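You operate a simulated robot arm through the tools that you are given. There is no shell and no other tool.

Carry out the task below with a simulated two-armed robot. There is one attempt and no reset: what you move stays moved.

TASK
Swap the banding unit's bare core for the new band roll.
Fine: power off before the drawer opens, core into the blue tote, drawer shut and power on again. Where these are worked on the way, their far stop is far enough and under half their travel is too little: power switch of the banding unit.

It is judged by the outcome, as a careful person would: the job done as asked, and still so three seconds after it is handed in. It fails if anything else is knocked over, pushed out of place, dropped, spilled or broken.

THE ROBOT
Two 7-joint arms with fingered hands on one trunk, on a base that drives. Base frame: it is fixed to the floor where the robot stands at the start and does not move with it; the origin is under the middle of the robot, x ahead of it, y to its left, z up; the surface under the hand at the start is at about z = 820. Lengths are in mm, angles in degrees, forces in N, time in s.
The left shoulder is at the start at [20, 123, 1299], the right one opposite. With the tool pointing down near the work surface each hand reaches from about 100 to 420 mm from the robot's upright axis, wherever it stands, measured 20 degrees to its own side. Places, roughly: band roll drawer [600, 500, 700]; power switch of the banding unit [800, 0, 900]; spindle in the band roll drawer [600, 500, 600]; tote [400, -200, 800]. Payload 2.4 kg a hand.
The tool frame of a hand sits at the grasp point between the pads (the TCP): z along the fingers, y along the line on which they close. The tips reach 17 mm beyond it. Largest opening 88 mm; the body of the gripper starts 47 mm behind the TCP. The gripper is a hand of 3 fingers: y runs from the thumb to the fingers, the wrist lies at [0, 0, -165] in the tool frame, and closing takes about 1.5 s.
Orientation is told as [roll, pitch, yaw] about the base's x, y, z axes, in that order, counted from this pose: with the fingers straight down and closing along the base's y, the tool's x points along the base's -x, its y along +y and its z along -z.

THE INTERFACE
- The arms move only by the tool nudge_tool. It takes "left_commands", "right_commands" or both (then of equal length, played together; a hand with none holds still); each is a list of rows, each a list of 6 numbers: the shift along the tool's x, y, z in mm, then the turn, a rotation vector about the tool's x, y, z in rad. In form: [[x, y, z, wx, wy, wz], ...]. A call has 1 to 20 rows; each row shifts and turns the commanded pose from where the row before left it, along the tool's axes as they then stand. "left_hand" and "right_hand" are, for a hand that has rows, the closure in counts, from 0 (fully open) to 255 (shut), set as the call begins (left out, the last holds). A row lasts 0.2 s, in which the tool goes at most 50 mm and 8.6 degrees; a call with a longer step from one row to the next is refused whole, and so is a gripper value outside its range. A pose out of reach is approached as far as the arm can. The call stops where the force on the tool passes 40 N (or 10 N more than at its start, if that is more) or the arm is blocked; 0.2 s more then pass. Each finger travels about 45 mm/s and halts on what it meets, pressing with about 30 N; the grip force reading is that of the motor and also rises with nothing between the fingers. The clock runs only during rows and for 0.2 s after the last one: add rows that do not move to give the fingers time. It gives the time, the measured TCP pose, the force on the tool (base axes), the opening and the grip force at its end, in the units of the frame above (readings bear some noise), with the torque about the TCP (base axes, N m) and any sound that the robot's microphone picked up.
- Cameras (640 x 400 px; columns grow to the right, rows downward): "scene" is now at [14.6, 51.3, 1739.3]; the picture's right is [0.61, -0.79, -0.00], its down [-0.74, -0.57, -0.36] and it looks along [0.29, 0.22, -0.93] (base axes); focal length 286 px, centre (320, 200). "left" rides on the left gripper at [-52, 4, -66] in its tool frame; the picture's right is [-0.08, -1.00, 0.00], its down [0.78, -0.07, -0.62] and it looks along [0.62, -0.05, 0.78] (tool axes); focal length 243 px, centre (320, 200). "right" rides on the right gripper at [52, 4, -66] in its tool frame; the picture's right is [-0.08, 1.00, 0.00], its down [-0.78, -0.07, -0.62] and it looks along [-0.62, -0.05, 0.78] (tool axes); focal length 243 px, centre (320, 200). There is no depth. A picture from a camera that has moved, and an enlarged one, comes with that camera's place and axes in the base frame and with its lens. The place of the scene camera against the robot may be out by one fixed shift of up to 25 mm in any direction.
- snapshot(camera): a new picture of that camera. The clock stands still meanwhile.
- slide_trunk(by): slides the trunk up (or, below 0, down) by that many mm; the arms and the scene camera ride with it, the base frame stays. It gives what a move gives, with no picture.
- drive_base(legs): drives the robot by 1 to 6 legs, each [ahead, left, turn to the left] in mm, mm and degrees, along the robot's own axes; the way and the turn of a leg run together, so that a leg with both is an arc; at most 1500 mm and 180 degrees a leg. The arms and the cameras ride along, it lands a little off, and it stops where it bumps. It gives what a move gives.
- curl_fingers(finger1, finger2, thumb_bend, hand): sets how far each is bent, from 0 (flat) to 1 (curled in); at 0.3 the hand is open as for a grip, at 0.7 the pads meet at the TCP. One left out holds its place. A second passes; each finger stops where it meets its share of the squeeze, and holds until it gets a number again. A gripper value or a shape takes the hand back. It gives what a move gives, with no picture; readings hold the bend of each and the force on the fingers (four entries, about 0 where the hand has none), thumb and palm.
- hand_shape(shape, hand): the hand has 3 fingers and takes this shape, open, in about a second: jaw (thumb against the fingers, like two jaws); tri (thumb and two fingers); tip (a fingertip pinch); poke (one finger out to press); point (the index stretched); flat (the hand flat); cup (the hand cupped); fist (a fist). The gripper value then closes the fingers along that shape, each until it touches; the sizes above hold for jaw. It gives what a move gives, with no picture.
- aim_head(pan, tilt): turns the head with the scene camera to pan (to the left, within 120 degrees either way) and tilt (down, from -29 to 69), counted from straight ahead of the robot. It gives what a move gives.
- enlarge(camera, box): a new picture of the part [left, top, right, bottom] of that camera's present view, enlarged. The clock stands still meanwhile.
- hand_in(): hands the job in; it is judged then, once.

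Nothing tells you exact positions but the pictures and the camera data. Unless the task says otherwise, let go and move clear before handing in.

The tools are called after "Call:" as name(argument=value, ...) on one line, values as JSON. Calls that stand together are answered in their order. nudge_tool: Moves the arms, as the interface text tells. Its arguments: {"type":"object","properties":{"left_commands":{"type":"array","items":{"type":"array","items":{"type":"number"}}},"left_hand":{"type":"number"},"right_commands":{"type":"array","items":{"type":"array","items":{"type":"number"}}},"right_hand":{"type":"number"}},"required":[]} The other tools are called the same way: slide_trunk (by) slides the trunk up or down; hand_shape (shape, hand) gives the hand a shape; curl_fingers (finger1, finger2, thumb_bend, hand) moves the fingers one by one; drive_base (legs) drives the base; aim_head (pan, tilt) turns the head that bears the scene camera; snapshot (camera) takes a picture; enlarge (camera, box) takes an enlarged picture of a part of a camera's view; hand_in () hands the job in.

At the start:

```text
clock: 0.0
left_position: [208.6, 249.9, 1232.9]
left_tcp_rot: [0.0, 0.0, 0.0]
left_force: [-0.4, 0.2, 0.3]
left_torque: [-0.01, 0.02, 0.0]
left_opening: 87.9
left_gripper_force: 0.0
left_shape: jaw
left_bend: [0.3, 0.3, 0.3]
left_finger forces: [0.0, 0.0, 0.1, 0.0, 0.0, 0.0]
right_position: [324.1, 31.2, 1250.0]
right_tcp_rot: [0.0, 0.0, 0.1]
right_force: [0.3, -0.1, -0.6]
right_torque: [0.01, 0.02, 0.02]
right_opening: 87.9
right_gripper_force: 0.1
right_shape: jaw
right_bend: [0.3, 0.3, 0.3]
right_finger forces: [0.0, 0.0, 0.0, 0.0, 0.0, 0.0]
trunk travel left (down, up): [-513.0, 317.0]
robot x, y, heading: [1.3, -0.2, 0.0]
head pan, tilt: [37.9, 68.8]
```

scene: 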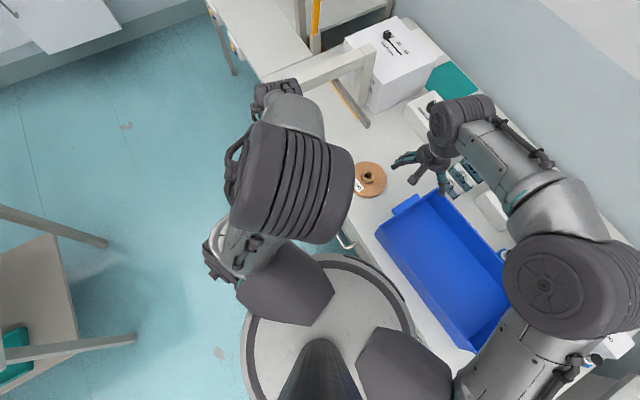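
right: 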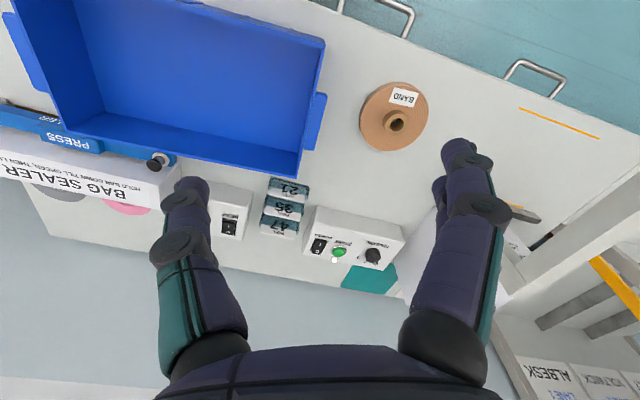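
left: 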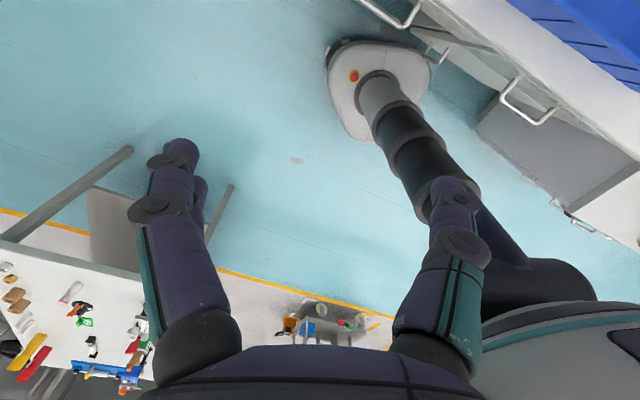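

I see a workbench ahead with a blue tote, a brown band roll on the bench, a control box with a switch, and drawers with wire handles along the bench front. I'll look around first before moving anything.

Call:
enlarge(camera="right", box=[160, 60, 480, 300])

Call:
aim_head(pan=0, tilt=45)

Call:
snapshot(camera="scene")

Call:
aim_head(pan=45, tilt=40)

Call:
snapshot(camera="scene")

```text
1.67 times, centred on (320, 180) of right
camera zoom: at [272.9, 36.9, 1317.5], right [0.08, 1.0, 0.0], down [0.78, -0.07, 0.62], along [0.62, -0.05, -0.78], focal length 404 px, centre (320, 233)
```

zoom: 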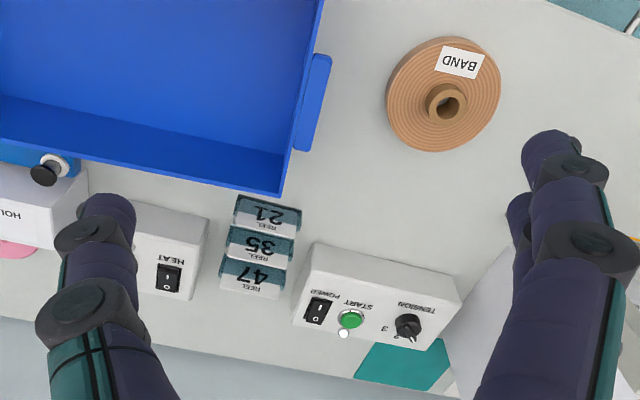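

```text
clock: 1.0
left_position: [208.1, 251.2, 1233.9]
left_tcp_rot: [0.0, 0.1, 0.0]
left_force: [0.4, -0.4, 0.9]
left_torque: [-0.03, -0.02, 0.01]
left_opening: 87.8
left_gripper_force: 0.0
left_shape: jaw
left_bend: [0.3, 0.3, 0.3]
left_finger forces: [0.0, 0.0, 0.0, 0.0, 0.0, 0.1]
right_position: [323.8, 32.2, 1251.0]
right_tcp_rot: [-0.1, 0.0, 0.1]
right_force: [-0.1, -0.8, -0.2]
right_torque: [0.0, -0.03, -0.02]
right_opening: 87.9
right_gripper_force: 0.1
right_shape: jaw
right_bend: [0.3, 0.3, 0.3]
right_finger forces: [0.0, 0.1, 0.0, 0.0, 0.1, 0.0]
trunk travel left (down, up): [-513.0, 317.0]
robot x, y, heading: [2.4, 0.1, 0.2]
head pan, tilt: [0.0, 45.0]
```

```text
taken
camera scene: at [51.8, 17.0, 1768.1], right [0.0, -1.0, 0.0], down [-0.71, 0.0, -0.71], along [0.71, 0.0, -0.71], focal length 286 px, centre (320, 200)
```

scene: 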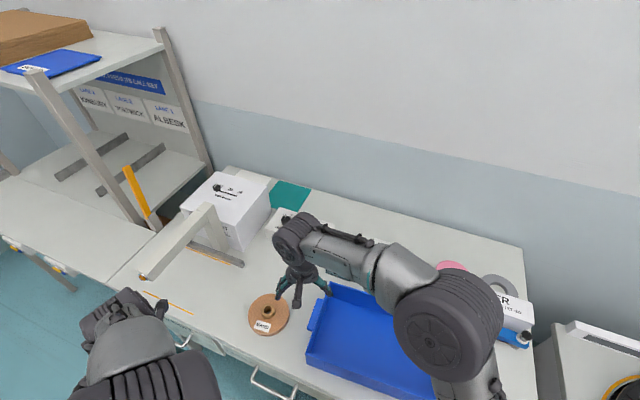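

```text
clock: 2.2
left_position: [208.1, 251.3, 1234.4]
left_tcp_rot: [0.0, 0.0, 0.1]
left_force: [0.3, 0.5, -0.5]
left_torque: [0.0, 0.02, 0.03]
left_opening: 87.8
left_gripper_force: 0.0
left_shape: jaw
left_bend: [0.3, 0.3, 0.3]
left_finger forces: [0.0, 0.0, 0.0, 0.1, 0.0, 0.0]
right_position: [325.1, 31.4, 1250.9]
right_tcp_rot: [0.0, 0.0, 0.0]
right_force: [0.7, -0.7, 0.3]
right_torque: [-0.01, 0.0, 0.0]
right_opening: 87.7
right_gripper_force: 0.1
right_shape: jaw
right_bend: [0.3, 0.3, 0.3]
right_finger forces: [0.1, 0.0, 0.1, 0.1, 0.1, 0.0]
trunk travel left (down, up): [-513.0, 317.0]
robot x, y, heading: [3.9, 2.0, 0.1]
head pan, tilt: [45.0, 40.0]
```

```text
taken
camera scene: at [30.6, 76.9, 1775.4], right [0.71, -0.71, 0.0], down [-0.46, -0.45, -0.77], along [0.54, 0.54, -0.64], focal length 286 px, centre (320, 200)
```

scene: 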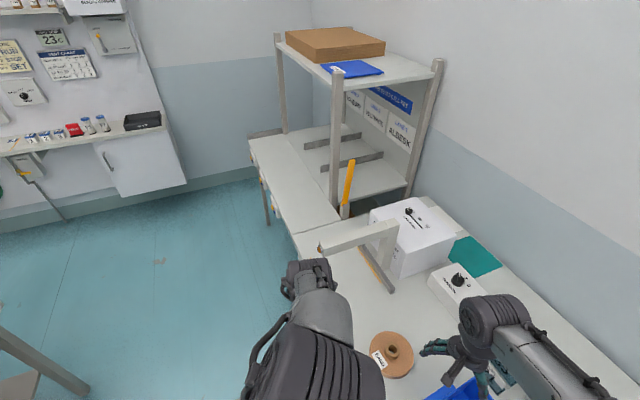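

The bench is rotated about -22° relative to me; the POWER switch on the TENSION box is near (780, -5). I'll look around the floor and the drawer fronts before driving.

Call:
aim_head(pan=90, tilt=50)

Call:
snapshot(camera="scene")

Call:
aim_head(pan=120, tilt=35)

Call:
snapshot(camera="scene")

Call:
aim_head(pan=-80, tilt=40)

Call:
snapshot(camera="scene")

Call:
aim_head(pan=-120, tilt=40)

Call:
snapshot(camera="scene")

```text
clock: 3.3
left_position: [208.8, 251.2, 1234.2]
left_tcp_rot: [0.1, 0.0, 0.0]
left_force: [0.4, -0.9, 0.1]
left_torque: [0.0, 0.02, -0.01]
left_opening: 88.0
left_gripper_force: 0.1
left_shape: jaw
left_bend: [0.3, 0.3, 0.3]
left_finger forces: [0.0, 0.0, 0.0, 0.0, 0.1, 0.0]
right_position: [324.1, 32.0, 1251.0]
right_tcp_rot: [0.0, 0.0, 0.0]
right_force: [-0.2, -0.4, -0.7]
right_torque: [0.04, -0.01, 0.02]
right_opening: 87.7
right_gripper_force: 0.0
right_shape: jaw
right_bend: [0.3, 0.3, 0.3]
right_finger forces: [0.0, 0.1, 0.0, 0.1, 0.0, 0.0]
trunk travel left (down, up): [-513.0, 317.0]
robot x, y, heading: [0.0, -3.7, 0.0]
head pan, tilt: [90.0, 50.0]
```

```text
taken
camera scene: at [-29.4, 93.9, 1761.3], right [1.0, 0.0, 0.0], down [0.0, -0.77, -0.64], along [0.0, 0.64, -0.77], focal length 286 px, centre (320, 200)
```

scene: 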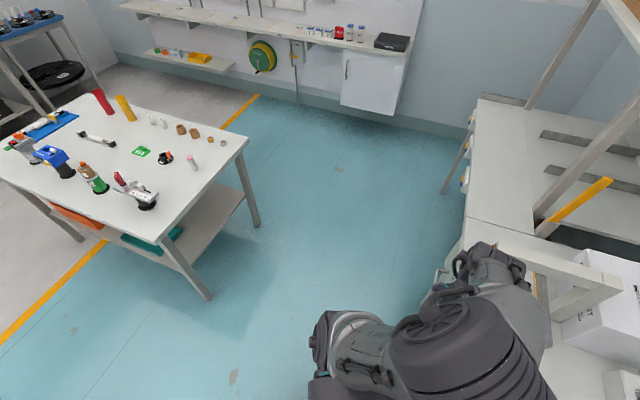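

```text
clock: 4.2
left_position: [208.3, 251.2, 1234.6]
left_tcp_rot: [-0.1, 0.0, 0.1]
left_force: [-0.2, -0.8, -0.4]
left_torque: [0.01, 0.01, 0.0]
left_opening: 87.9
left_gripper_force: 0.0
left_shape: jaw
left_bend: [0.3, 0.3, 0.3]
left_finger forces: [0.0, 0.0, 0.0, 0.0, 0.0, 0.0]
right_position: [324.0, 32.1, 1250.4]
right_tcp_rot: [0.0, -0.1, 0.1]
right_force: [0.2, 1.0, -0.8]
right_torque: [0.02, -0.02, 0.01]
right_opening: 88.1
right_gripper_force: 0.1
right_shape: jaw
right_bend: [0.3, 0.3, 0.3]
right_finger forces: [0.1, 0.1, 0.0, 0.1, 0.0, 0.1]
trunk travel left (down, up): [-513.0, 317.0]
robot x, y, heading: [-2.1, -1.8, 0.1]
head pan, tilt: [120.0, 35.0]
```

```text
taken
camera scene: at [-73.5, 93.2, 1783.0], right [0.87, 0.5, 0.0], down [0.29, -0.5, -0.82], along [-0.41, 0.71, -0.57], focal length 286 px, centre (320, 200)
```

scene: 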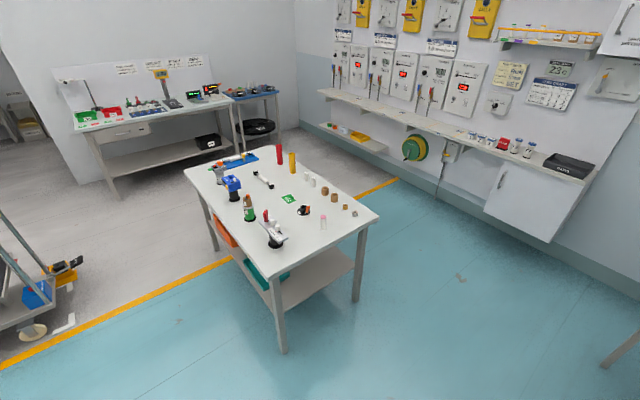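

```text
clock: 7.2
left_position: [207.9, 250.2, 1233.2]
left_tcp_rot: [-0.1, 0.1, 0.0]
left_force: [0.6, 0.5, 0.2]
left_torque: [-0.04, 0.0, 0.01]
left_opening: 88.0
left_gripper_force: 0.1
left_shape: jaw
left_bend: [0.3, 0.3, 0.3]
left_finger forces: [0.0, 0.0, 0.0, 0.0, 0.0, 0.0]
right_position: [323.6, 32.2, 1251.0]
right_tcp_rot: [0.0, 0.0, 0.0]
right_force: [0.1, 0.3, 0.3]
right_torque: [-0.04, -0.01, 0.02]
right_opening: 87.8
right_gripper_force: 0.1
right_shape: jaw
right_bend: [0.3, 0.3, 0.3]
right_finger forces: [0.0, 0.0, 0.0, 0.0, 0.0, 0.0]
trunk travel left (down, up): [-513.0, 317.0]
robot x, y, heading: [2.5, -1.1, -0.2]
head pan, tilt: [-80.0, 40.0]
```

```text
taken
camera scene: at [-14.7, -66.8, 1775.5], right [-0.98, -0.17, 0.0], down [-0.11, 0.63, -0.77], along [0.13, -0.75, -0.64], focal length 286 px, centre (320, 200)
```

scene: 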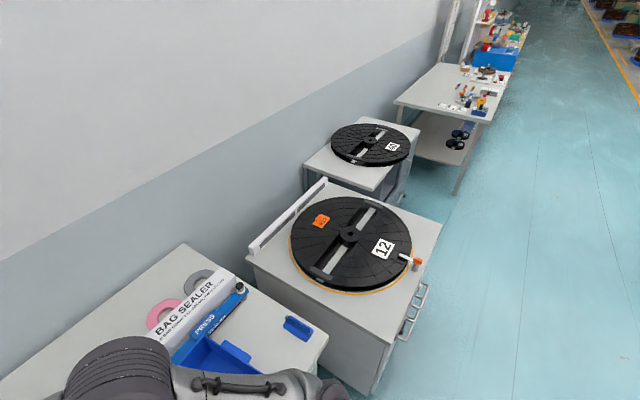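

```text
clock: 8.2
left_position: [207.7, 250.7, 1233.8]
left_tcp_rot: [0.1, 0.0, 0.0]
left_force: [0.0, -0.2, 0.3]
left_torque: [0.0, 0.0, 0.02]
left_opening: 87.6
left_gripper_force: 0.0
left_shape: jaw
left_bend: [0.3, 0.3, 0.3]
left_finger forces: [0.0, 0.0, 0.0, 0.1, 0.0, 0.0]
right_position: [324.1, 32.2, 1250.6]
right_tcp_rot: [0.0, 0.1, -0.1]
right_force: [0.2, -0.1, -0.4]
right_torque: [-0.05, 0.0, -0.03]
right_opening: 87.7
right_gripper_force: 0.1
right_shape: jaw
right_bend: [0.3, 0.3, 0.3]
right_finger forces: [0.0, 0.0, 0.1, 0.0, 0.0, 0.0]
trunk travel left (down, up): [-513.0, 317.0]
robot x, y, heading: [0.9, -1.6, 0.1]
head pan, tilt: [-120.0, 40.0]
```

```text
taken
camera scene: at [-72.0, -56.8, 1775.5], right [-0.87, 0.5, 0.0], down [0.32, 0.56, -0.77], along [-0.38, -0.66, -0.64], focal length 286 px, centre (320, 200)
```

scene: 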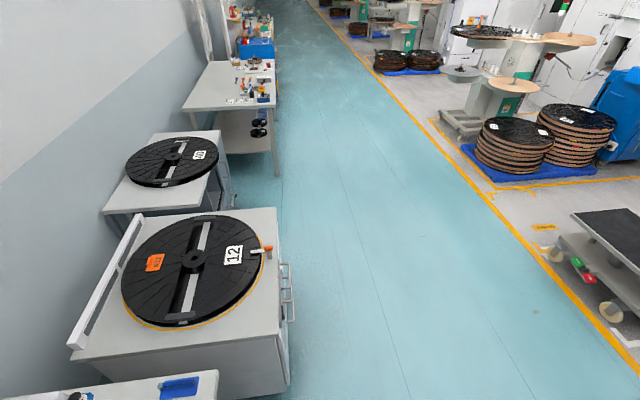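

There is free aisle behind me. I'll back off along the bench normal and turn to face the bench squarely to see the drawer fronts.

Call:
drive_base(legs=[[-556, 225, 0], [0, 0, -22]])

Call:
aim_head(pan=0, tilt=45)

Call:
snapshot(camera="scene")

Call:
aim_head(pan=40, tilt=45)

Call:
snapshot(camera="scene")

Call:
snapshot(camera="right")

Call:
snapshot(camera="left")

```text
clock: 12.8
left_position: [-269.5, 382.1, 1234.0]
left_tcp_rot: [0.0, 0.0, -21.2]
left_force: [0.7, -0.1, -0.5]
left_torque: [0.01, -0.01, -0.02]
left_opening: 88.1
left_gripper_force: 0.2
left_shape: jaw
left_bend: [0.3, 0.3, 0.3]
left_finger forces: [0.0, 0.0, 0.0, 0.0, 0.1, 0.1]
right_position: [-240.4, 137.7, 1249.8]
right_tcp_rot: [0.2, 0.0, -21.3]
right_force: [-0.8, 0.3, 1.1]
right_torque: [-0.02, -0.02, 0.0]
right_opening: 87.9
right_gripper_force: 0.0
right_shape: jaw
right_bend: [0.3, 0.3, 0.3]
right_finger forces: [0.1, 0.0, 0.0, 0.0, 0.0, 0.0]
trunk travel left (down, up): [-513.0, 317.0]
robot x, y, heading: [-551.4, 227.7, -21.4]
head pan, tilt: [-120.0, 40.0]
```

```text
clock: 14.8
left_position: [-268.6, 382.0, 1233.3]
left_tcp_rot: [0.0, 0.0, -21.3]
left_force: [0.4, 1.0, 0.9]
left_torque: [0.01, -0.01, 0.01]
left_opening: 87.8
left_gripper_force: 0.0
left_shape: jaw
left_bend: [0.3, 0.3, 0.3]
left_finger forces: [0.0, 0.1, 0.1, 0.1, 0.0, 0.1]
right_position: [-241.3, 136.3, 1250.6]
right_tcp_rot: [0.1, -0.1, -21.3]
right_force: [-0.3, 0.3, -0.5]
right_torque: [0.0, 0.0, 0.0]
right_opening: 88.0
right_gripper_force: 0.1
right_shape: jaw
right_bend: [0.3, 0.3, 0.3]
right_finger forces: [0.1, 0.0, 0.1, 0.1, 0.0, 0.0]
trunk travel left (down, up): [-513.0, 317.0]
robot x, y, heading: [-555.5, 226.4, -21.3]
head pan, tilt: [0.0, 45.0]
```

```text
taken
camera scene: at [-506.7, 219.0, 1768.2], right [-0.36, -0.93, 0.0], down [-0.66, 0.26, -0.71], along [0.66, -0.26, -0.71], focal length 286 px, centre (320, 200)
```

scene: 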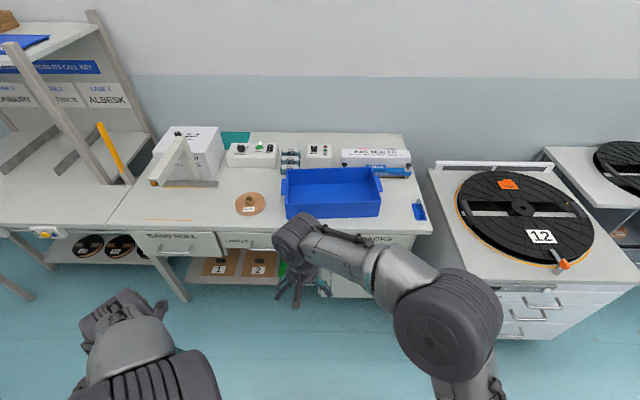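

```text
clock: 15.8
left_position: [-269.2, 382.7, 1233.5]
left_tcp_rot: [0.0, 0.0, -21.2]
left_force: [-0.5, -1.2, -0.3]
left_torque: [0.0, 0.01, -0.01]
left_opening: 88.0
left_gripper_force: 0.1
left_shape: jaw
left_bend: [0.3, 0.3, 0.3]
left_finger forces: [0.1, 0.0, 0.0, 0.0, 0.1, 0.1]
right_position: [-241.5, 136.3, 1250.2]
right_tcp_rot: [0.0, 0.1, -21.3]
right_force: [0.6, -0.3, 0.1]
right_torque: [0.01, -0.01, 0.0]
right_opening: 88.1
right_gripper_force: 0.1
right_shape: jaw
right_bend: [0.3, 0.3, 0.3]
right_finger forces: [0.0, 0.1, 0.0, 0.0, 0.0, 0.0]
trunk travel left (down, up): [-513.0, 317.0]
robot x, y, heading: [-551.9, 222.0, -21.2]
head pan, tilt: [40.0, 45.0]
```

```text
taken
camera scene: at [-505.4, 274.6, 1768.2], right [0.32, -0.95, 0.0], down [-0.67, -0.23, -0.71], along [0.67, 0.23, -0.71], focal length 286 px, centre (320, 200)
```

scene: 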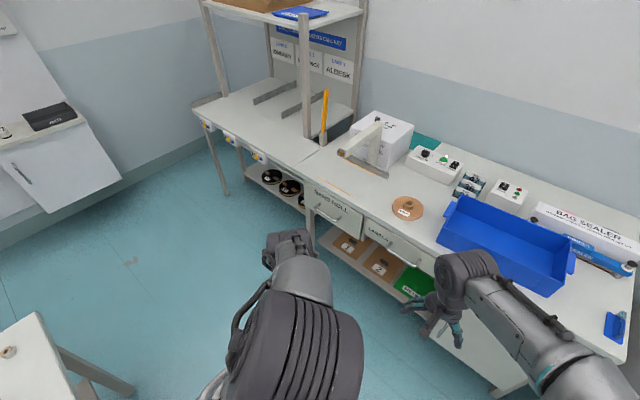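

```text
taken
camera right: at [-286.9, 160.2, 1317.5], right [0.44, 0.9, 0.0], down [0.7, -0.35, 0.62], along [0.56, -0.27, -0.78], focal length 243 px, centre (320, 200)
```

right: 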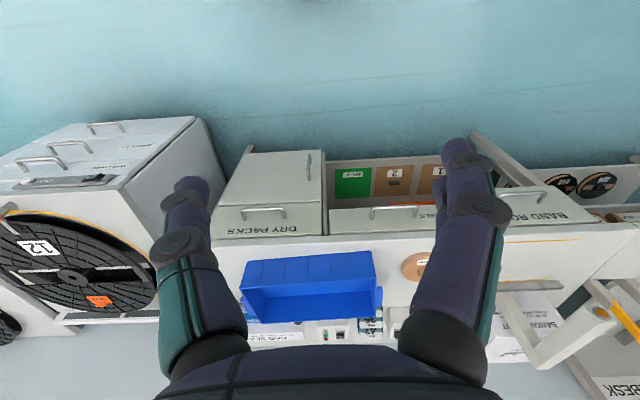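

```text
taken
camera left: at [-218.0, 368.3, 1299.6], right [-0.28, -0.96, 0.0], down [-0.75, 0.22, 0.62], along [-0.6, 0.18, -0.78], focal length 243 px, centre (320, 200)
```

left: 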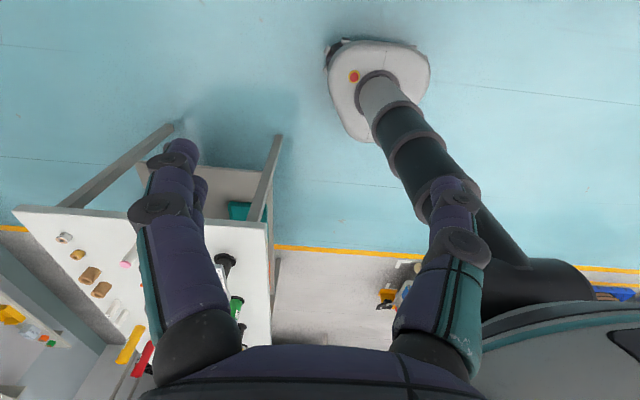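

The bench is now nearly square ahead, with the BAND ROLL drawer to the left and the POWER/START/TENSION box at the back. I'll zoom in on the relevant parts.

Call:
enlarge(camera="scene", box=[280, 60, 440, 160])

Call:
enlarge(camera="scene", box=[400, 120, 560, 220])

Call:
enlarge(camera="scene", box=[280, 150, 440, 250])

Call:
enlarge(camera="right", box=[400, 120, 640, 320])

```text
4.00 times, centred on (360, 110) of scene
camera zoom: at [-505.4, 274.6, 1768.2], right [0.32, -0.95, 0.0], down [-0.67, -0.23, -0.71], along [0.67, 0.23, -0.71], focal length 1145 px, centre (160, 560)
```

zoom: 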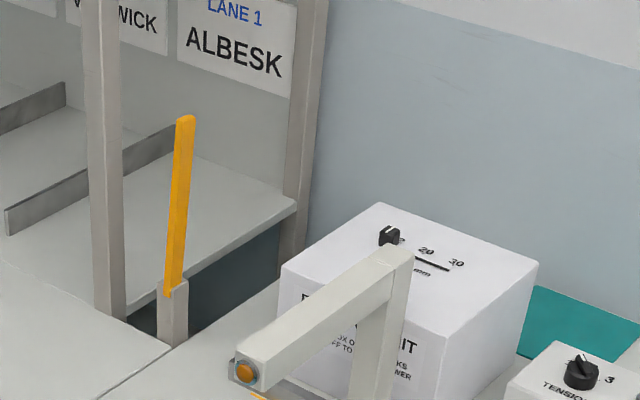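

```text
4.00 times, centred on (480, 170) of scene
camera zoom: at [-505.4, 274.6, 1768.2], right [0.32, -0.95, 0.0], down [-0.67, -0.23, -0.71], along [0.67, 0.23, -0.71], focal length 1145 px, centre (-320, 320)
```

zoom: 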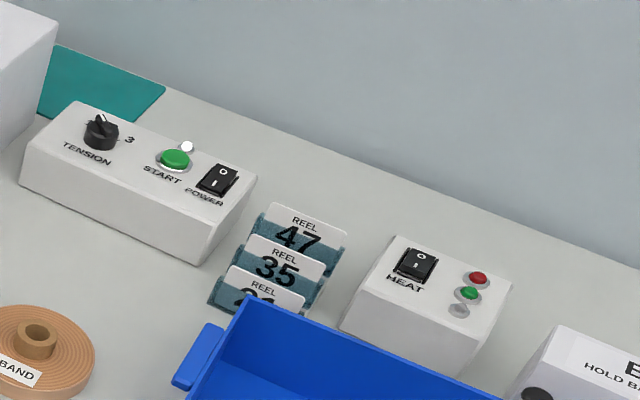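

```text
4.00 times, centred on (360, 200) of scene
camera zoom: at [-505.4, 274.6, 1768.2], right [0.32, -0.95, 0.0], down [-0.67, -0.23, -0.71], along [0.67, 0.23, -0.71], focal length 1145 px, centre (160, 200)
```

zoom: 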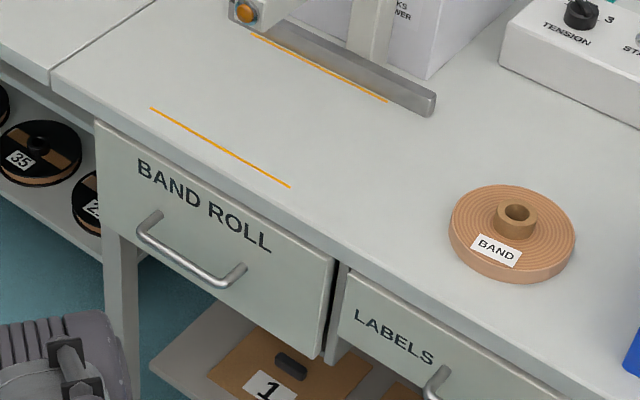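

```text
2.00 times, centred on (520, 220) of right
camera zoom: at [-286.9, 160.2, 1317.5], right [0.44, 0.9, 0.0], down [0.7, -0.35, 0.62], along [0.56, -0.27, -0.78], focal length 485 px, centre (-80, 160)
```

zoom: 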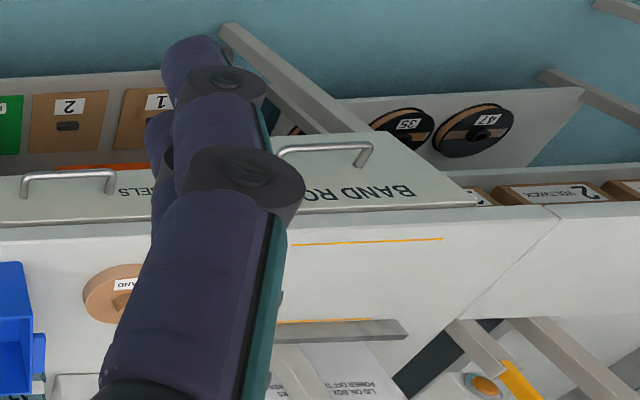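

I want to read the writing on the big white box and check the drawer interlock text.

Call:
aim_head(pan=20, tilt=35)

Call:
snapshot(camera="scene")

Call:
enlarge(camera="scene", box=[220, 100, 320, 170])

Call:
enlarge(camera="scene", box=[320, 110, 420, 180])

```text
clock: 16.7
left_position: [-268.7, 383.0, 1233.4]
left_tcp_rot: [0.0, 0.1, -21.2]
left_force: [1.1, 0.1, 0.3]
left_torque: [0.01, 0.02, 0.05]
left_opening: 87.7
left_gripper_force: 0.0
left_shape: jaw
left_bend: [0.3, 0.3, 0.3]
left_finger forces: [0.0, 0.1, 0.1, 0.1, 0.0, 0.1]
right_position: [-239.1, 137.3, 1250.1]
right_tcp_rot: [-0.1, 0.0, -21.4]
right_force: [-0.4, -0.6, -0.1]
right_torque: [0.0, 0.0, 0.02]
right_opening: 88.1
right_gripper_force: 0.0
right_shape: jaw
right_bend: [0.3, 0.3, 0.3]
right_finger forces: [0.1, 0.0, 0.0, 0.1, 0.0, 0.0]
trunk travel left (down, up): [-513.0, 317.0]
robot x, y, heading: [-558.0, 224.7, -21.5]
head pan, tilt: [20.0, 35.0]
```

```text
taken
camera scene: at [-494.4, 246.8, 1783.0], right [-0.02, -1.0, 0.0], down [-0.57, 0.01, -0.82], along [0.82, -0.02, -0.57], focal length 286 px, centre (320, 200)
```

scene: 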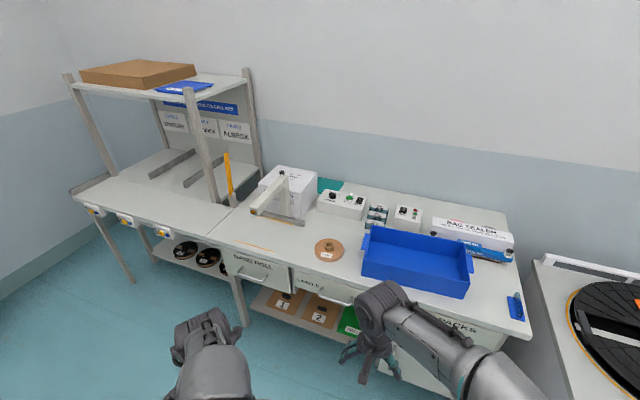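

```text
5.71 times, centred on (270, 135) of scene
camera zoom: at [-494.4, 246.8, 1783.0], right [-0.02, -1.0, 0.0], down [-0.57, 0.01, -0.82], along [0.82, -0.02, -0.57], focal length 1635 px, centre (606, 571)
```

zoom: 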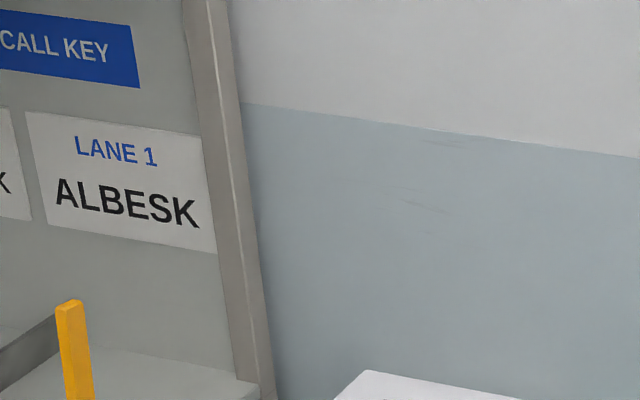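

```text
5.71 times, centred on (370, 145) of scene
camera zoom: at [-494.4, 246.8, 1783.0], right [-0.02, -1.0, 0.0], down [-0.57, 0.01, -0.82], along [0.82, -0.02, -0.57], focal length 1635 px, centre (34, 514)
```

zoom: 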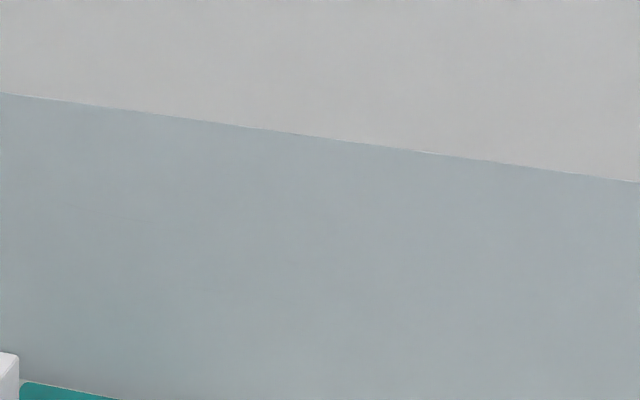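

Call:
enlarge(camera="scene", box=[240, 155, 340, 225])

Call:
enlarge(camera="scene", box=[310, 170, 410, 240])

Call:
enlarge(camera="scene", box=[210, 230, 370, 330])

Call:
enlarge(camera="scene", box=[300, 220, 400, 290])

```text
5.71 times, centred on (290, 190) of scene
camera zoom: at [-494.4, 246.8, 1783.0], right [-0.02, -1.0, 0.0], down [-0.57, 0.01, -0.82], along [0.82, -0.02, -0.57], focal length 1635 px, centre (491, 257)
```

zoom: 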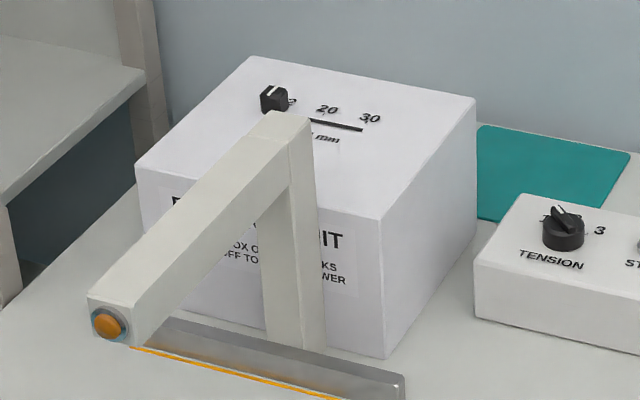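

```text
5.71 times, centred on (360, 205) of scene
camera zoom: at [-494.4, 246.8, 1783.0], right [-0.02, -1.0, 0.0], down [-0.57, 0.01, -0.82], along [0.82, -0.02, -0.57], focal length 1635 px, centre (91, 171)
```

zoom: 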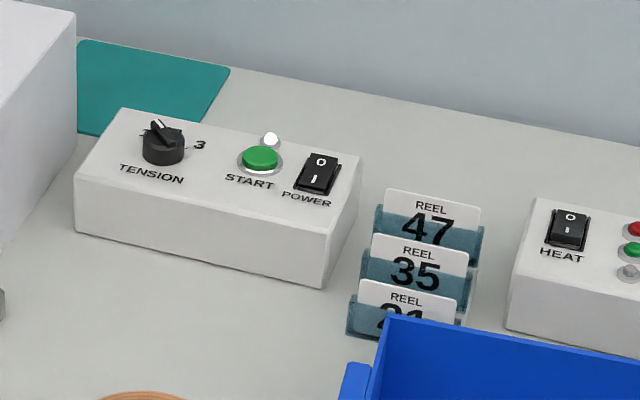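

```text
4.00 times, centred on (290, 280) of scene
camera zoom: at [-494.4, 246.8, 1783.0], right [-0.02, -1.0, 0.0], down [-0.57, 0.01, -0.82], along [0.82, -0.02, -0.57], focal length 1145 px, centre (440, -120)
```

zoom: 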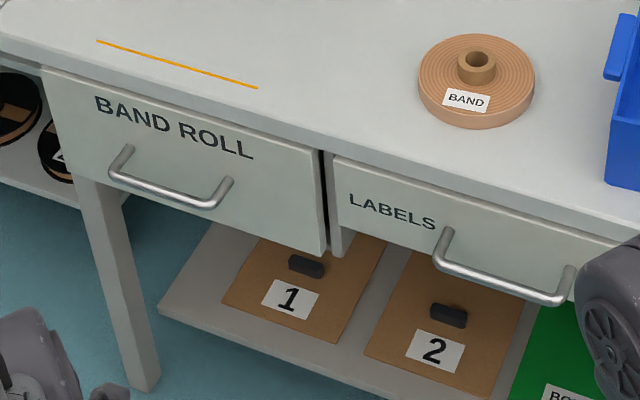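

```text
5.71 times, centred on (350, 255) of scene
camera zoom: at [-494.4, 246.8, 1783.0], right [-0.02, -1.0, 0.0], down [-0.57, 0.01, -0.82], along [0.82, -0.02, -0.57], focal length 1635 px, centre (149, -114)
```

zoom: 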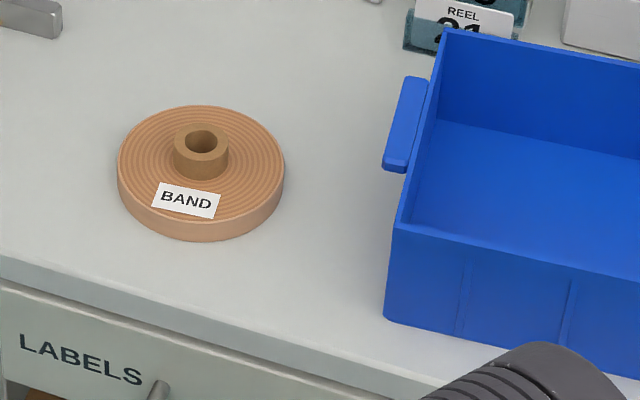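

The POWER rocker (O far side, I near side, lamp lit white) is on the TENSION/START box near (780, -5); the drawer label is BAND ROLL, the roll stands on the bench near (455, 170). Next I check my own footprint and the space beneath the bench.

Call:
aim_head(pan=0, tilt=69)

Call:
snapshot(camera="scene")

Call:
aim_head(pan=10, tilt=55)

Call:
snapshot(camera="scene")

```text
clock: 17.7
left_position: [-270.0, 381.2, 1233.5]
left_tcp_rot: [0.0, 0.0, -21.3]
left_force: [-0.4, -0.1, -0.1]
left_torque: [0.0, 0.02, -0.01]
left_opening: 87.8
left_gripper_force: 0.1
left_shape: jaw
left_bend: [0.3, 0.3, 0.3]
left_finger forces: [0.0, 0.1, 0.1, 0.0, 0.0, 0.0]
right_position: [-240.5, 136.7, 1250.6]
right_tcp_rot: [0.0, -0.1, -21.3]
right_force: [0.3, 0.3, 0.3]
right_torque: [-0.03, 0.0, -0.02]
right_opening: 88.1
right_gripper_force: 0.0
right_shape: jaw
right_bend: [0.3, 0.3, 0.3]
right_finger forces: [0.0, 0.0, 0.1, 0.0, 0.0, 0.0]
trunk travel left (down, up): [-513.0, 317.0]
robot x, y, heading: [-550.8, 226.2, -21.2]
head pan, tilt: [0.0, 68.8]
```

```text
taken
camera scene: at [-530.3, 228.4, 1739.4], right [-0.36, -0.93, 0.0], down [-0.87, 0.34, -0.36], along [0.34, -0.13, -0.93], focal length 286 px, centre (320, 200)
```

scene: 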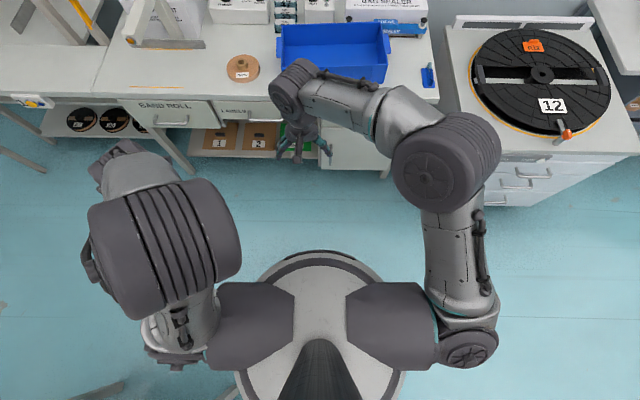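

```text
clock: 18.4
left_position: [-268.1, 382.5, 1233.2]
left_tcp_rot: [0.0, 0.1, -21.3]
left_force: [-0.8, 0.8, -0.7]
left_torque: [-0.02, -0.02, 0.0]
left_opening: 87.9
left_gripper_force: 0.1
left_shape: jaw
left_bend: [0.3, 0.3, 0.3]
left_finger forces: [0.0, 0.1, 0.0, 0.0, 0.0, 0.1]
right_position: [-240.7, 136.7, 1250.3]
right_tcp_rot: [0.0, 0.0, -21.2]
right_force: [0.0, 0.4, -0.2]
right_torque: [-0.01, -0.03, -0.03]
right_opening: 87.9
right_gripper_force: 0.1
right_shape: jaw
right_bend: [0.3, 0.3, 0.3]
right_finger forces: [0.0, 0.1, 0.0, 0.0, 0.1, 0.0]
trunk travel left (down, up): [-513.0, 317.0]
robot x, y, heading: [-551.6, 223.6, -21.2]
head pan, tilt: [10.0, 55.0]
```

```text
taken
camera scene: at [-511.8, 234.4, 1754.7], right [-0.2, -0.98, 0.0], down [-0.8, 0.16, -0.57], along [0.56, -0.11, -0.82], focal length 286 px, centre (320, 200)
```

scene: 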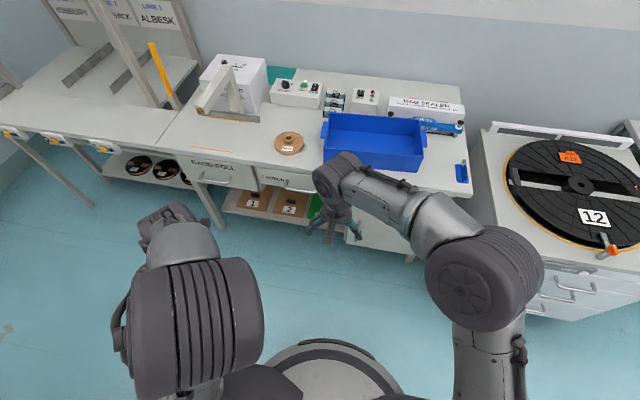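

My base is roughly 480 mm wide with a slim column. I'll test how far the right arm reaches forward with a tilted hand here in free space before approaching the bench.

Call:
nudge_tool(right_commands=[[0, 0, 0, 0, -0.14, 0], [0, 0, 0, 0, -0.14, 0], [0, 0, 0, 0, -0.14, 0], [0, 0, 0, 0, -0.14, 0], [0, 0, 0, 0, -0.14, 0], [0, 0, 0, 0, -0.14, 0], [0, 0, 0, 0, -0.12, 0]])

Call:
hand_shape(hand="right", shape="poke")

Call:
snapshot(camera="right")

Call:
snapshot(camera="scene")

```text
clock: 20.0
left_position: [-269.8, 382.8, 1233.5]
left_tcp_rot: [0.1, 0.0, -21.3]
left_force: [0.0, 0.4, -0.3]
left_torque: [-0.04, 0.03, 0.01]
left_opening: 88.1
left_gripper_force: 0.1
left_shape: jaw
left_bend: [0.3, 0.3, 0.3]
left_finger forces: [0.0, 0.0, 0.0, 0.0, 0.0, 0.1]
right_position: [-241.4, 138.0, 1249.9]
right_tcp_rot: [-0.1, -54.9, -21.2]
right_force: [-0.7, -0.1, -0.8]
right_torque: [-0.01, 0.01, 0.03]
right_opening: 87.8
right_gripper_force: 0.1
right_shape: jaw
right_bend: [0.3, 0.3, 0.3]
right_finger forces: [0.0, 0.0, 0.1, 0.0, 0.1, 0.0]
trunk travel left (down, up): [-513.0, 317.0]
robot x, y, heading: [-557.2, 225.1, -21.3]
head pan, tilt: [10.0, 55.0]
```

```text
clock: 20.9
left_position: [-269.4, 382.0, 1233.7]
left_tcp_rot: [0.0, 0.1, -21.2]
left_force: [-0.4, -0.6, -0.8]
left_torque: [0.02, -0.01, 0.03]
left_opening: 87.8
left_gripper_force: 0.1
left_shape: jaw
left_bend: [0.3, 0.3, 0.3]
left_finger forces: [0.0, 0.1, 0.1, 0.0, 0.0, 0.1]
right_position: [-240.3, 137.4, 1249.6]
right_tcp_rot: [0.0, -55.0, -21.3]
right_force: [-0.4, 0.4, 0.7]
right_torque: [-0.03, 0.01, -0.03]
right_opening: 0.1
right_gripper_force: 0.0
right_shape: poke
right_bend: [1.0, 1.0, 0.45]
right_finger forces: [0.0, 0.0, 0.0, 0.1, 0.0, 0.0]
trunk travel left (down, up): [-513.0, 317.0]
robot x, y, heading: [-553.4, 225.1, -21.2]
head pan, tilt: [10.0, 55.0]
```

```text
taken
camera right: at [-317.3, 172.3, 1246.2], right [0.41, 0.91, 0.07], down [-0.08, -0.04, 1.0], along [0.91, -0.41, 0.06], focal length 243 px, centre (320, 200)
```

right: 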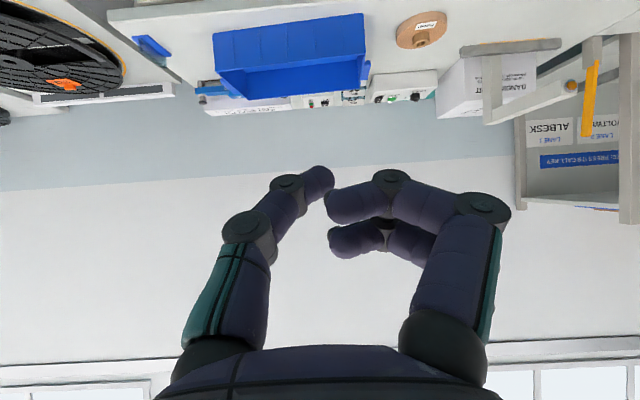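

```text
taken
camera scene: at [-511.9, 234.6, 1754.8], right [-0.2, -0.98, 0.0], down [-0.8, 0.16, -0.57], along [0.56, -0.11, -0.82], focal length 286 px, centre (320, 200)
```

scene: 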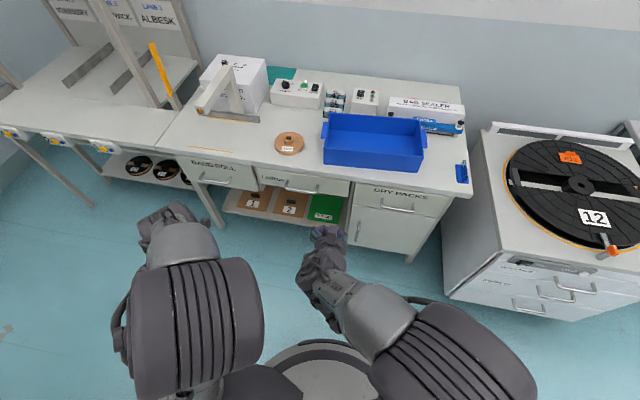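

Poke has the thumb extended near the tool axis. I'll extend the right arm forward and downward in free space to find the reach limit.

Call:
nudge_tool(right_commands=[[4, -13, 43, 0, 0, 0], [4, -13, 43, 0, 0, 0], [4, -13, 43, 0, 0, 0], [4, -13, 43, 0, 0, 0], [4, -13, 43, 0, 0, 0], [4, -13, 43, 0, 0, 0], [4, -13, 43, 0, 0, 0], [4, -13, 43, 0, 0, 0], [4, -13, 43, 0, 0, 0], [4, -13, 43, 0, 0, 0]])

Call:
snapshot(camera="scene")

```text
clock: 23.1
left_position: [-269.8, 382.0, 1233.7]
left_tcp_rot: [0.0, 0.1, -21.4]
left_force: [-0.1, -0.7, -0.1]
left_torque: [0.0, 0.01, -0.02]
left_opening: 87.8
left_gripper_force: 0.0
left_shape: jaw
left_bend: [0.3, 0.3, 0.3]
left_finger forces: [0.1, 0.0, 0.1, 0.0, 0.0, 0.0]
right_position: [-65.4, -90.4, 1012.5]
right_tcp_rot: [0.1, -55.0, -21.3]
right_force: [0.0, 0.3, 0.8]
right_torque: [0.0, 0.0, 0.0]
right_opening: 0.2
right_gripper_force: 0.1
right_shape: poke
right_bend: [1.0, 1.0, 0.45]
right_finger forces: [0.0, 0.1, 0.1, 0.1, 0.1, 0.0]
right hand out of reach, approached as far as the arm can: row 8, 9, 10
trunk travel left (down, up): [-513.0, 317.0]
robot x, y, heading: [-552.1, 224.6, -21.5]
head pan, tilt: [10.0, 55.0]
```

```text
taken
camera scene: at [-511.9, 233.9, 1754.8], right [-0.2, -0.98, 0.0], down [-0.8, 0.16, -0.57], along [0.56, -0.11, -0.82], focal length 286 px, centre (320, 200)
```

scene: 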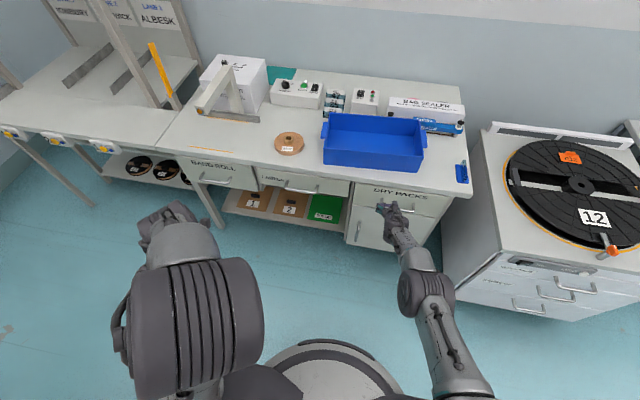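

Max shoulder-to-wrist reach is about 455 mm, so to press the switch the robot axis must stand roughly 130 mm from the bench edge. I need to know whether my base fits under the shelf, so I look at the base and the under-bench region.

Call:
enlarge(camera="left", box=[300, 10, 500, 150])

Call:
enlarge(camera="scene", box=[180, 140, 340, 240])

Call:
enlarge(camera="scene", box=[320, 150, 480, 250])

Call:
hand_shape(hand="right", shape="point")

Call:
snapshot(camera="right")

```text
2.86 times, centred on (400, 80) of left
camera zoom: at [-218.1, 367.8, 1299.7], right [-0.28, -0.96, 0.0], down [-0.75, 0.22, 0.62], along [-0.6, 0.18, -0.78], focal length 693 px, centre (91, 543)
```

zoom: 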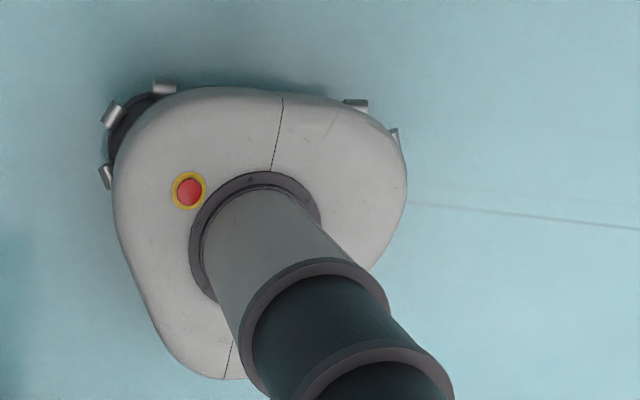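

```text
4.00 times, centred on (260, 190) of scene
camera zoom: at [-511.9, 233.9, 1754.8], right [-0.2, -0.98, 0.0], down [-0.8, 0.16, -0.57], along [0.56, -0.11, -0.82], focal length 1145 px, centre (560, 240)
```

zoom: 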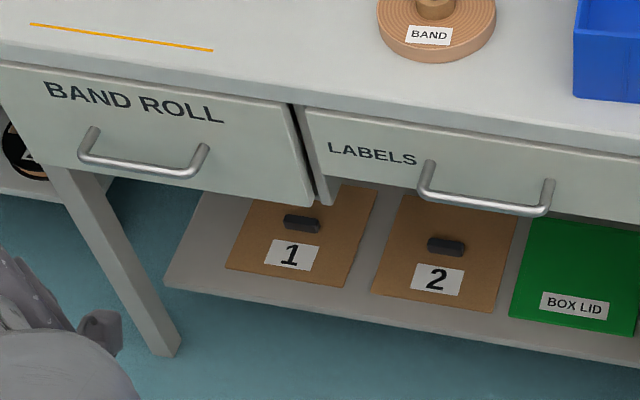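

```text
4.00 times, centred on (400, 200) of scene
camera zoom: at [-511.9, 233.9, 1754.8], right [-0.2, -0.98, 0.0], down [-0.8, 0.16, -0.57], along [0.56, -0.11, -0.82], focal length 1145 px, centre (0, 200)
```

zoom: 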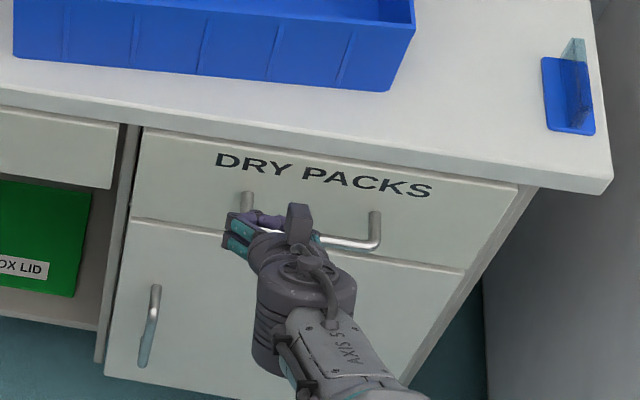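

```text
clock: 24.0
left_position: [-270.2, 383.4, 1234.1]
left_tcp_rot: [0.0, 0.0, -21.3]
left_force: [0.6, -0.7, -0.3]
left_torque: [-0.02, 0.0, 0.0]
left_opening: 88.0
left_gripper_force: 0.0
left_shape: jaw
left_bend: [0.3, 0.3, 0.3]
left_finger forces: [0.0, 0.0, 0.1, 0.1, 0.1, 0.0]
right_position: [-66.1, -89.2, 1012.8]
right_tcp_rot: [0.0, -55.1, -21.3]
right_force: [-0.1, -1.1, 0.2]
right_torque: [-0.03, 0.02, -0.03]
right_opening: 0.0
right_gripper_force: 0.1
right_shape: point
right_bend: [0.28, 1.0, 0.93]
right_finger forces: [0.0, 0.0, 0.0, 0.0, 0.0, 0.0]
trunk travel left (down, up): [-513.0, 317.0]
robot x, y, heading: [-553.8, 222.5, -21.4]
head pan, tilt: [10.0, 55.0]
```

```text
taken
camera right: at [-141.3, -54.2, 1008.6], right [0.41, 0.91, 0.07], down [-0.08, -0.04, 1.0], along [0.91, -0.41, 0.06], focal length 243 px, centre (320, 200)
```

right: 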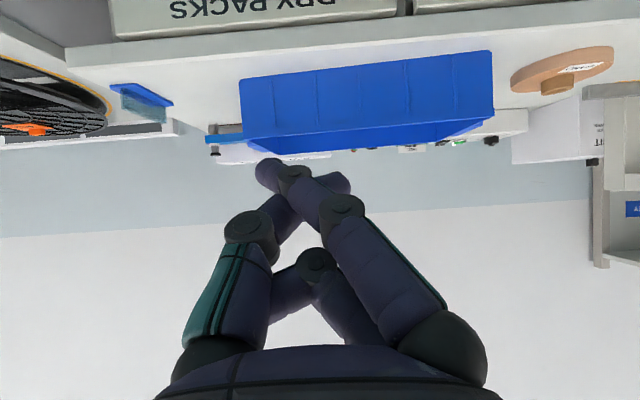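

My base reaches only ~170 mm ahead of its axis, so standing with the axis ~100 mm deep is workable. I'll try a hand form with a single stretched finger (finger1 flat, the rest curled) for pressing, and measure its tip.

Call:
curl_fingers(hand="right", finger1=0.1, finger2=1.0, thumb_bend=0.9)

Call:
snapshot(camera="right")

Call:
curl_fingers(hand="right", finger1=0.3)

Call:
snapshot(camera="right")

```text
clock: 25.0
left_position: [-268.6, 381.4, 1234.2]
left_tcp_rot: [0.1, 0.0, -21.2]
left_force: [-0.5, -0.1, 0.3]
left_torque: [0.02, 0.01, 0.0]
left_opening: 88.1
left_gripper_force: 0.1
left_shape: jaw
left_bend: [0.3, 0.3, 0.3]
left_finger forces: [0.0, 0.0, 0.0, 0.0, 0.0, 0.0]
right_position: [-67.4, -89.7, 1011.9]
right_tcp_rot: [-0.1, -55.0, -21.3]
right_force: [-0.9, -0.6, -0.3]
right_torque: [-0.02, -0.01, 0.0]
right_opening: 9.5
right_gripper_force: 0.2
right_shape: fingers
right_bend: [0.27, 1.0, 0.87]
right_finger forces: [0.0, 0.0, 0.1, 0.1, 0.0, 0.0]
trunk travel left (down, up): [-513.0, 317.0]
robot x, y, heading: [-553.2, 223.6, -21.0]
head pan, tilt: [10.0, 55.0]
```

```text
taken
camera right: at [-141.3, -54.2, 1008.5], right [0.41, 0.91, 0.07], down [-0.08, -0.04, 1.0], along [0.91, -0.41, 0.06], focal length 243 px, centre (320, 200)
```

right: 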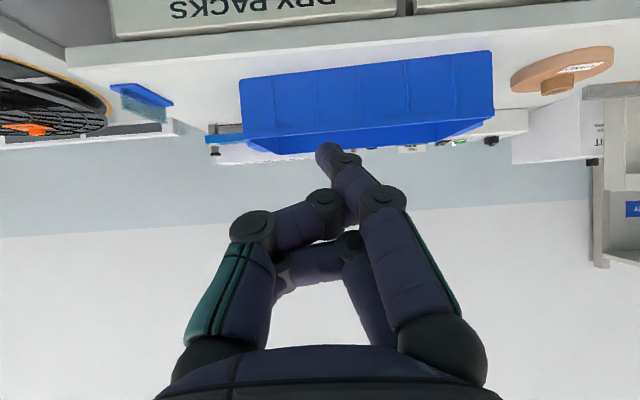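

```text
clock: 26.0
left_position: [-268.8, 381.3, 1233.5]
left_tcp_rot: [0.0, 0.0, -21.4]
left_force: [0.4, -0.5, -0.7]
left_torque: [0.0, -0.01, 0.02]
left_opening: 88.0
left_gripper_force: 0.1
left_shape: jaw
left_bend: [0.3, 0.3, 0.3]
left_finger forces: [0.0, 0.0, 0.0, 0.1, 0.0, 0.0]
right_position: [-64.7, -89.1, 1012.4]
right_tcp_rot: [0.1, -55.0, -21.3]
right_force: [-0.2, 0.4, -0.1]
right_torque: [0.01, -0.01, 0.03]
right_opening: 9.8
right_gripper_force: 0.0
right_shape: fingers
right_bend: [0.41, 1.0, 0.87]
right_finger forces: [0.1, 0.0, 0.1, 0.1, 0.0, 0.0]
trunk travel left (down, up): [-513.0, 317.0]
robot x, y, heading: [-553.2, 223.0, -21.4]
head pan, tilt: [10.0, 55.0]
```

```text
taken
camera right: at [-141.3, -54.2, 1008.6], right [0.41, 0.91, 0.07], down [-0.08, -0.04, 1.0], along [0.91, -0.41, 0.06], focal length 243 px, centre (320, 200)
```

right: 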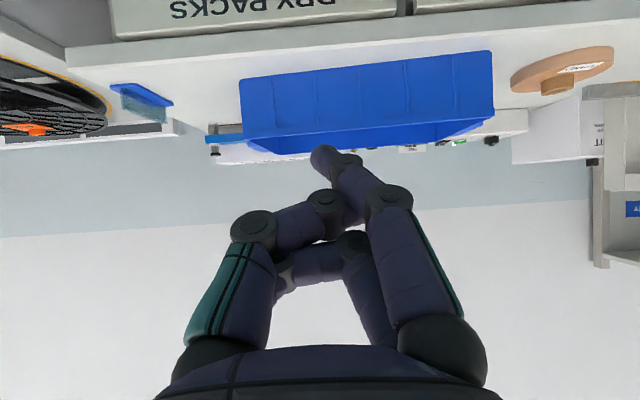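

Left hand carries its camera on the upper side when tilted forward, so the left arm is better for pressing. I bring the right arm back and stow it to the right side, in free space.

Call:
hand_shape(hand="right", shape="jaw")

Call:
nudge_tool(right_commands=[[-4, 0, -43, 0, 0, 0], [-4, 0, -43, 0, 0, 0], [-4, 0, -43, 0, 0, 0], [-4, 0, -43, 0, 0, 0], [-4, 0, -43, 0, 0, 0], [-4, 0, -43, 0, 0, 0], [-4, 0, -43, 0, 0, 0], [0, 0, 0, 0, 0.14, 0], [0, 0, 0, 0, 0.14, 0], [0, 0, 0, 0, 0.14, 0], [0, 0, 0, 0, 0.14, 0], [0, 0, 0, 0, 0.14, 0], [0, 0, 0, 0, 0.14, 0], [0, 0, 0, 0, 0.12, 0]])

```text
clock: 26.9
left_position: [-268.7, 381.5, 1233.7]
left_tcp_rot: [0.0, 0.0, -21.3]
left_force: [0.0, -0.8, 0.3]
left_torque: [0.0, 0.02, 0.05]
left_opening: 88.1
left_gripper_force: 0.1
left_shape: jaw
left_bend: [0.3, 0.3, 0.3]
left_finger forces: [0.0, 0.0, 0.1, 0.0, 0.0, 0.0]
right_position: [-66.3, -90.6, 1011.4]
right_tcp_rot: [0.1, -55.0, -21.2]
right_force: [-0.1, 0.2, -0.2]
right_torque: [-0.02, -0.01, -0.01]
right_opening: 10.2
right_gripper_force: 0.0
right_shape: jaw
right_bend: [0.3, 0.72, 0.48]
right_finger forces: [0.0, 0.1, 0.1, 0.1, 0.0, 0.0]
trunk travel left (down, up): [-513.0, 317.0]
robot x, y, heading: [-556.6, 221.3, -21.4]
head pan, tilt: [10.0, 55.0]
```

```text
clock: 29.9
left_position: [-268.8, 382.6, 1234.2]
left_tcp_rot: [0.1, 0.0, -21.4]
left_force: [0.0, -0.2, 1.1]
left_torque: [-0.02, 0.02, -0.04]
left_opening: 87.8
left_gripper_force: 0.0
left_shape: jaw
left_bend: [0.3, 0.3, 0.3]
left_finger forces: [0.0, 0.0, 0.0, 0.0, 0.1, 0.1]
right_position: [-169.1, -72.5, 997.5]
right_tcp_rot: [-0.4, -2.8, -21.9]
right_force: [0.7, -0.1, -0.9]
right_torque: [0.0, 0.03, -0.05]
right_opening: 9.8
right_gripper_force: 0.2
right_shape: jaw
right_bend: [0.3, 0.71, 0.48]
right_finger forces: [0.0, 0.0, 0.0, 0.0, 0.0, 0.1]
right hand out of reach, approached as far as the arm can: row 1, 2, 3, 4, 5, 6, 7, 8, 9, 10, 11, 12, 13, 14
trunk travel left (down, up): [-513.0, 317.0]
robot x, y, heading: [-556.0, 224.0, -21.3]
head pan, tilt: [10.0, 55.0]
```

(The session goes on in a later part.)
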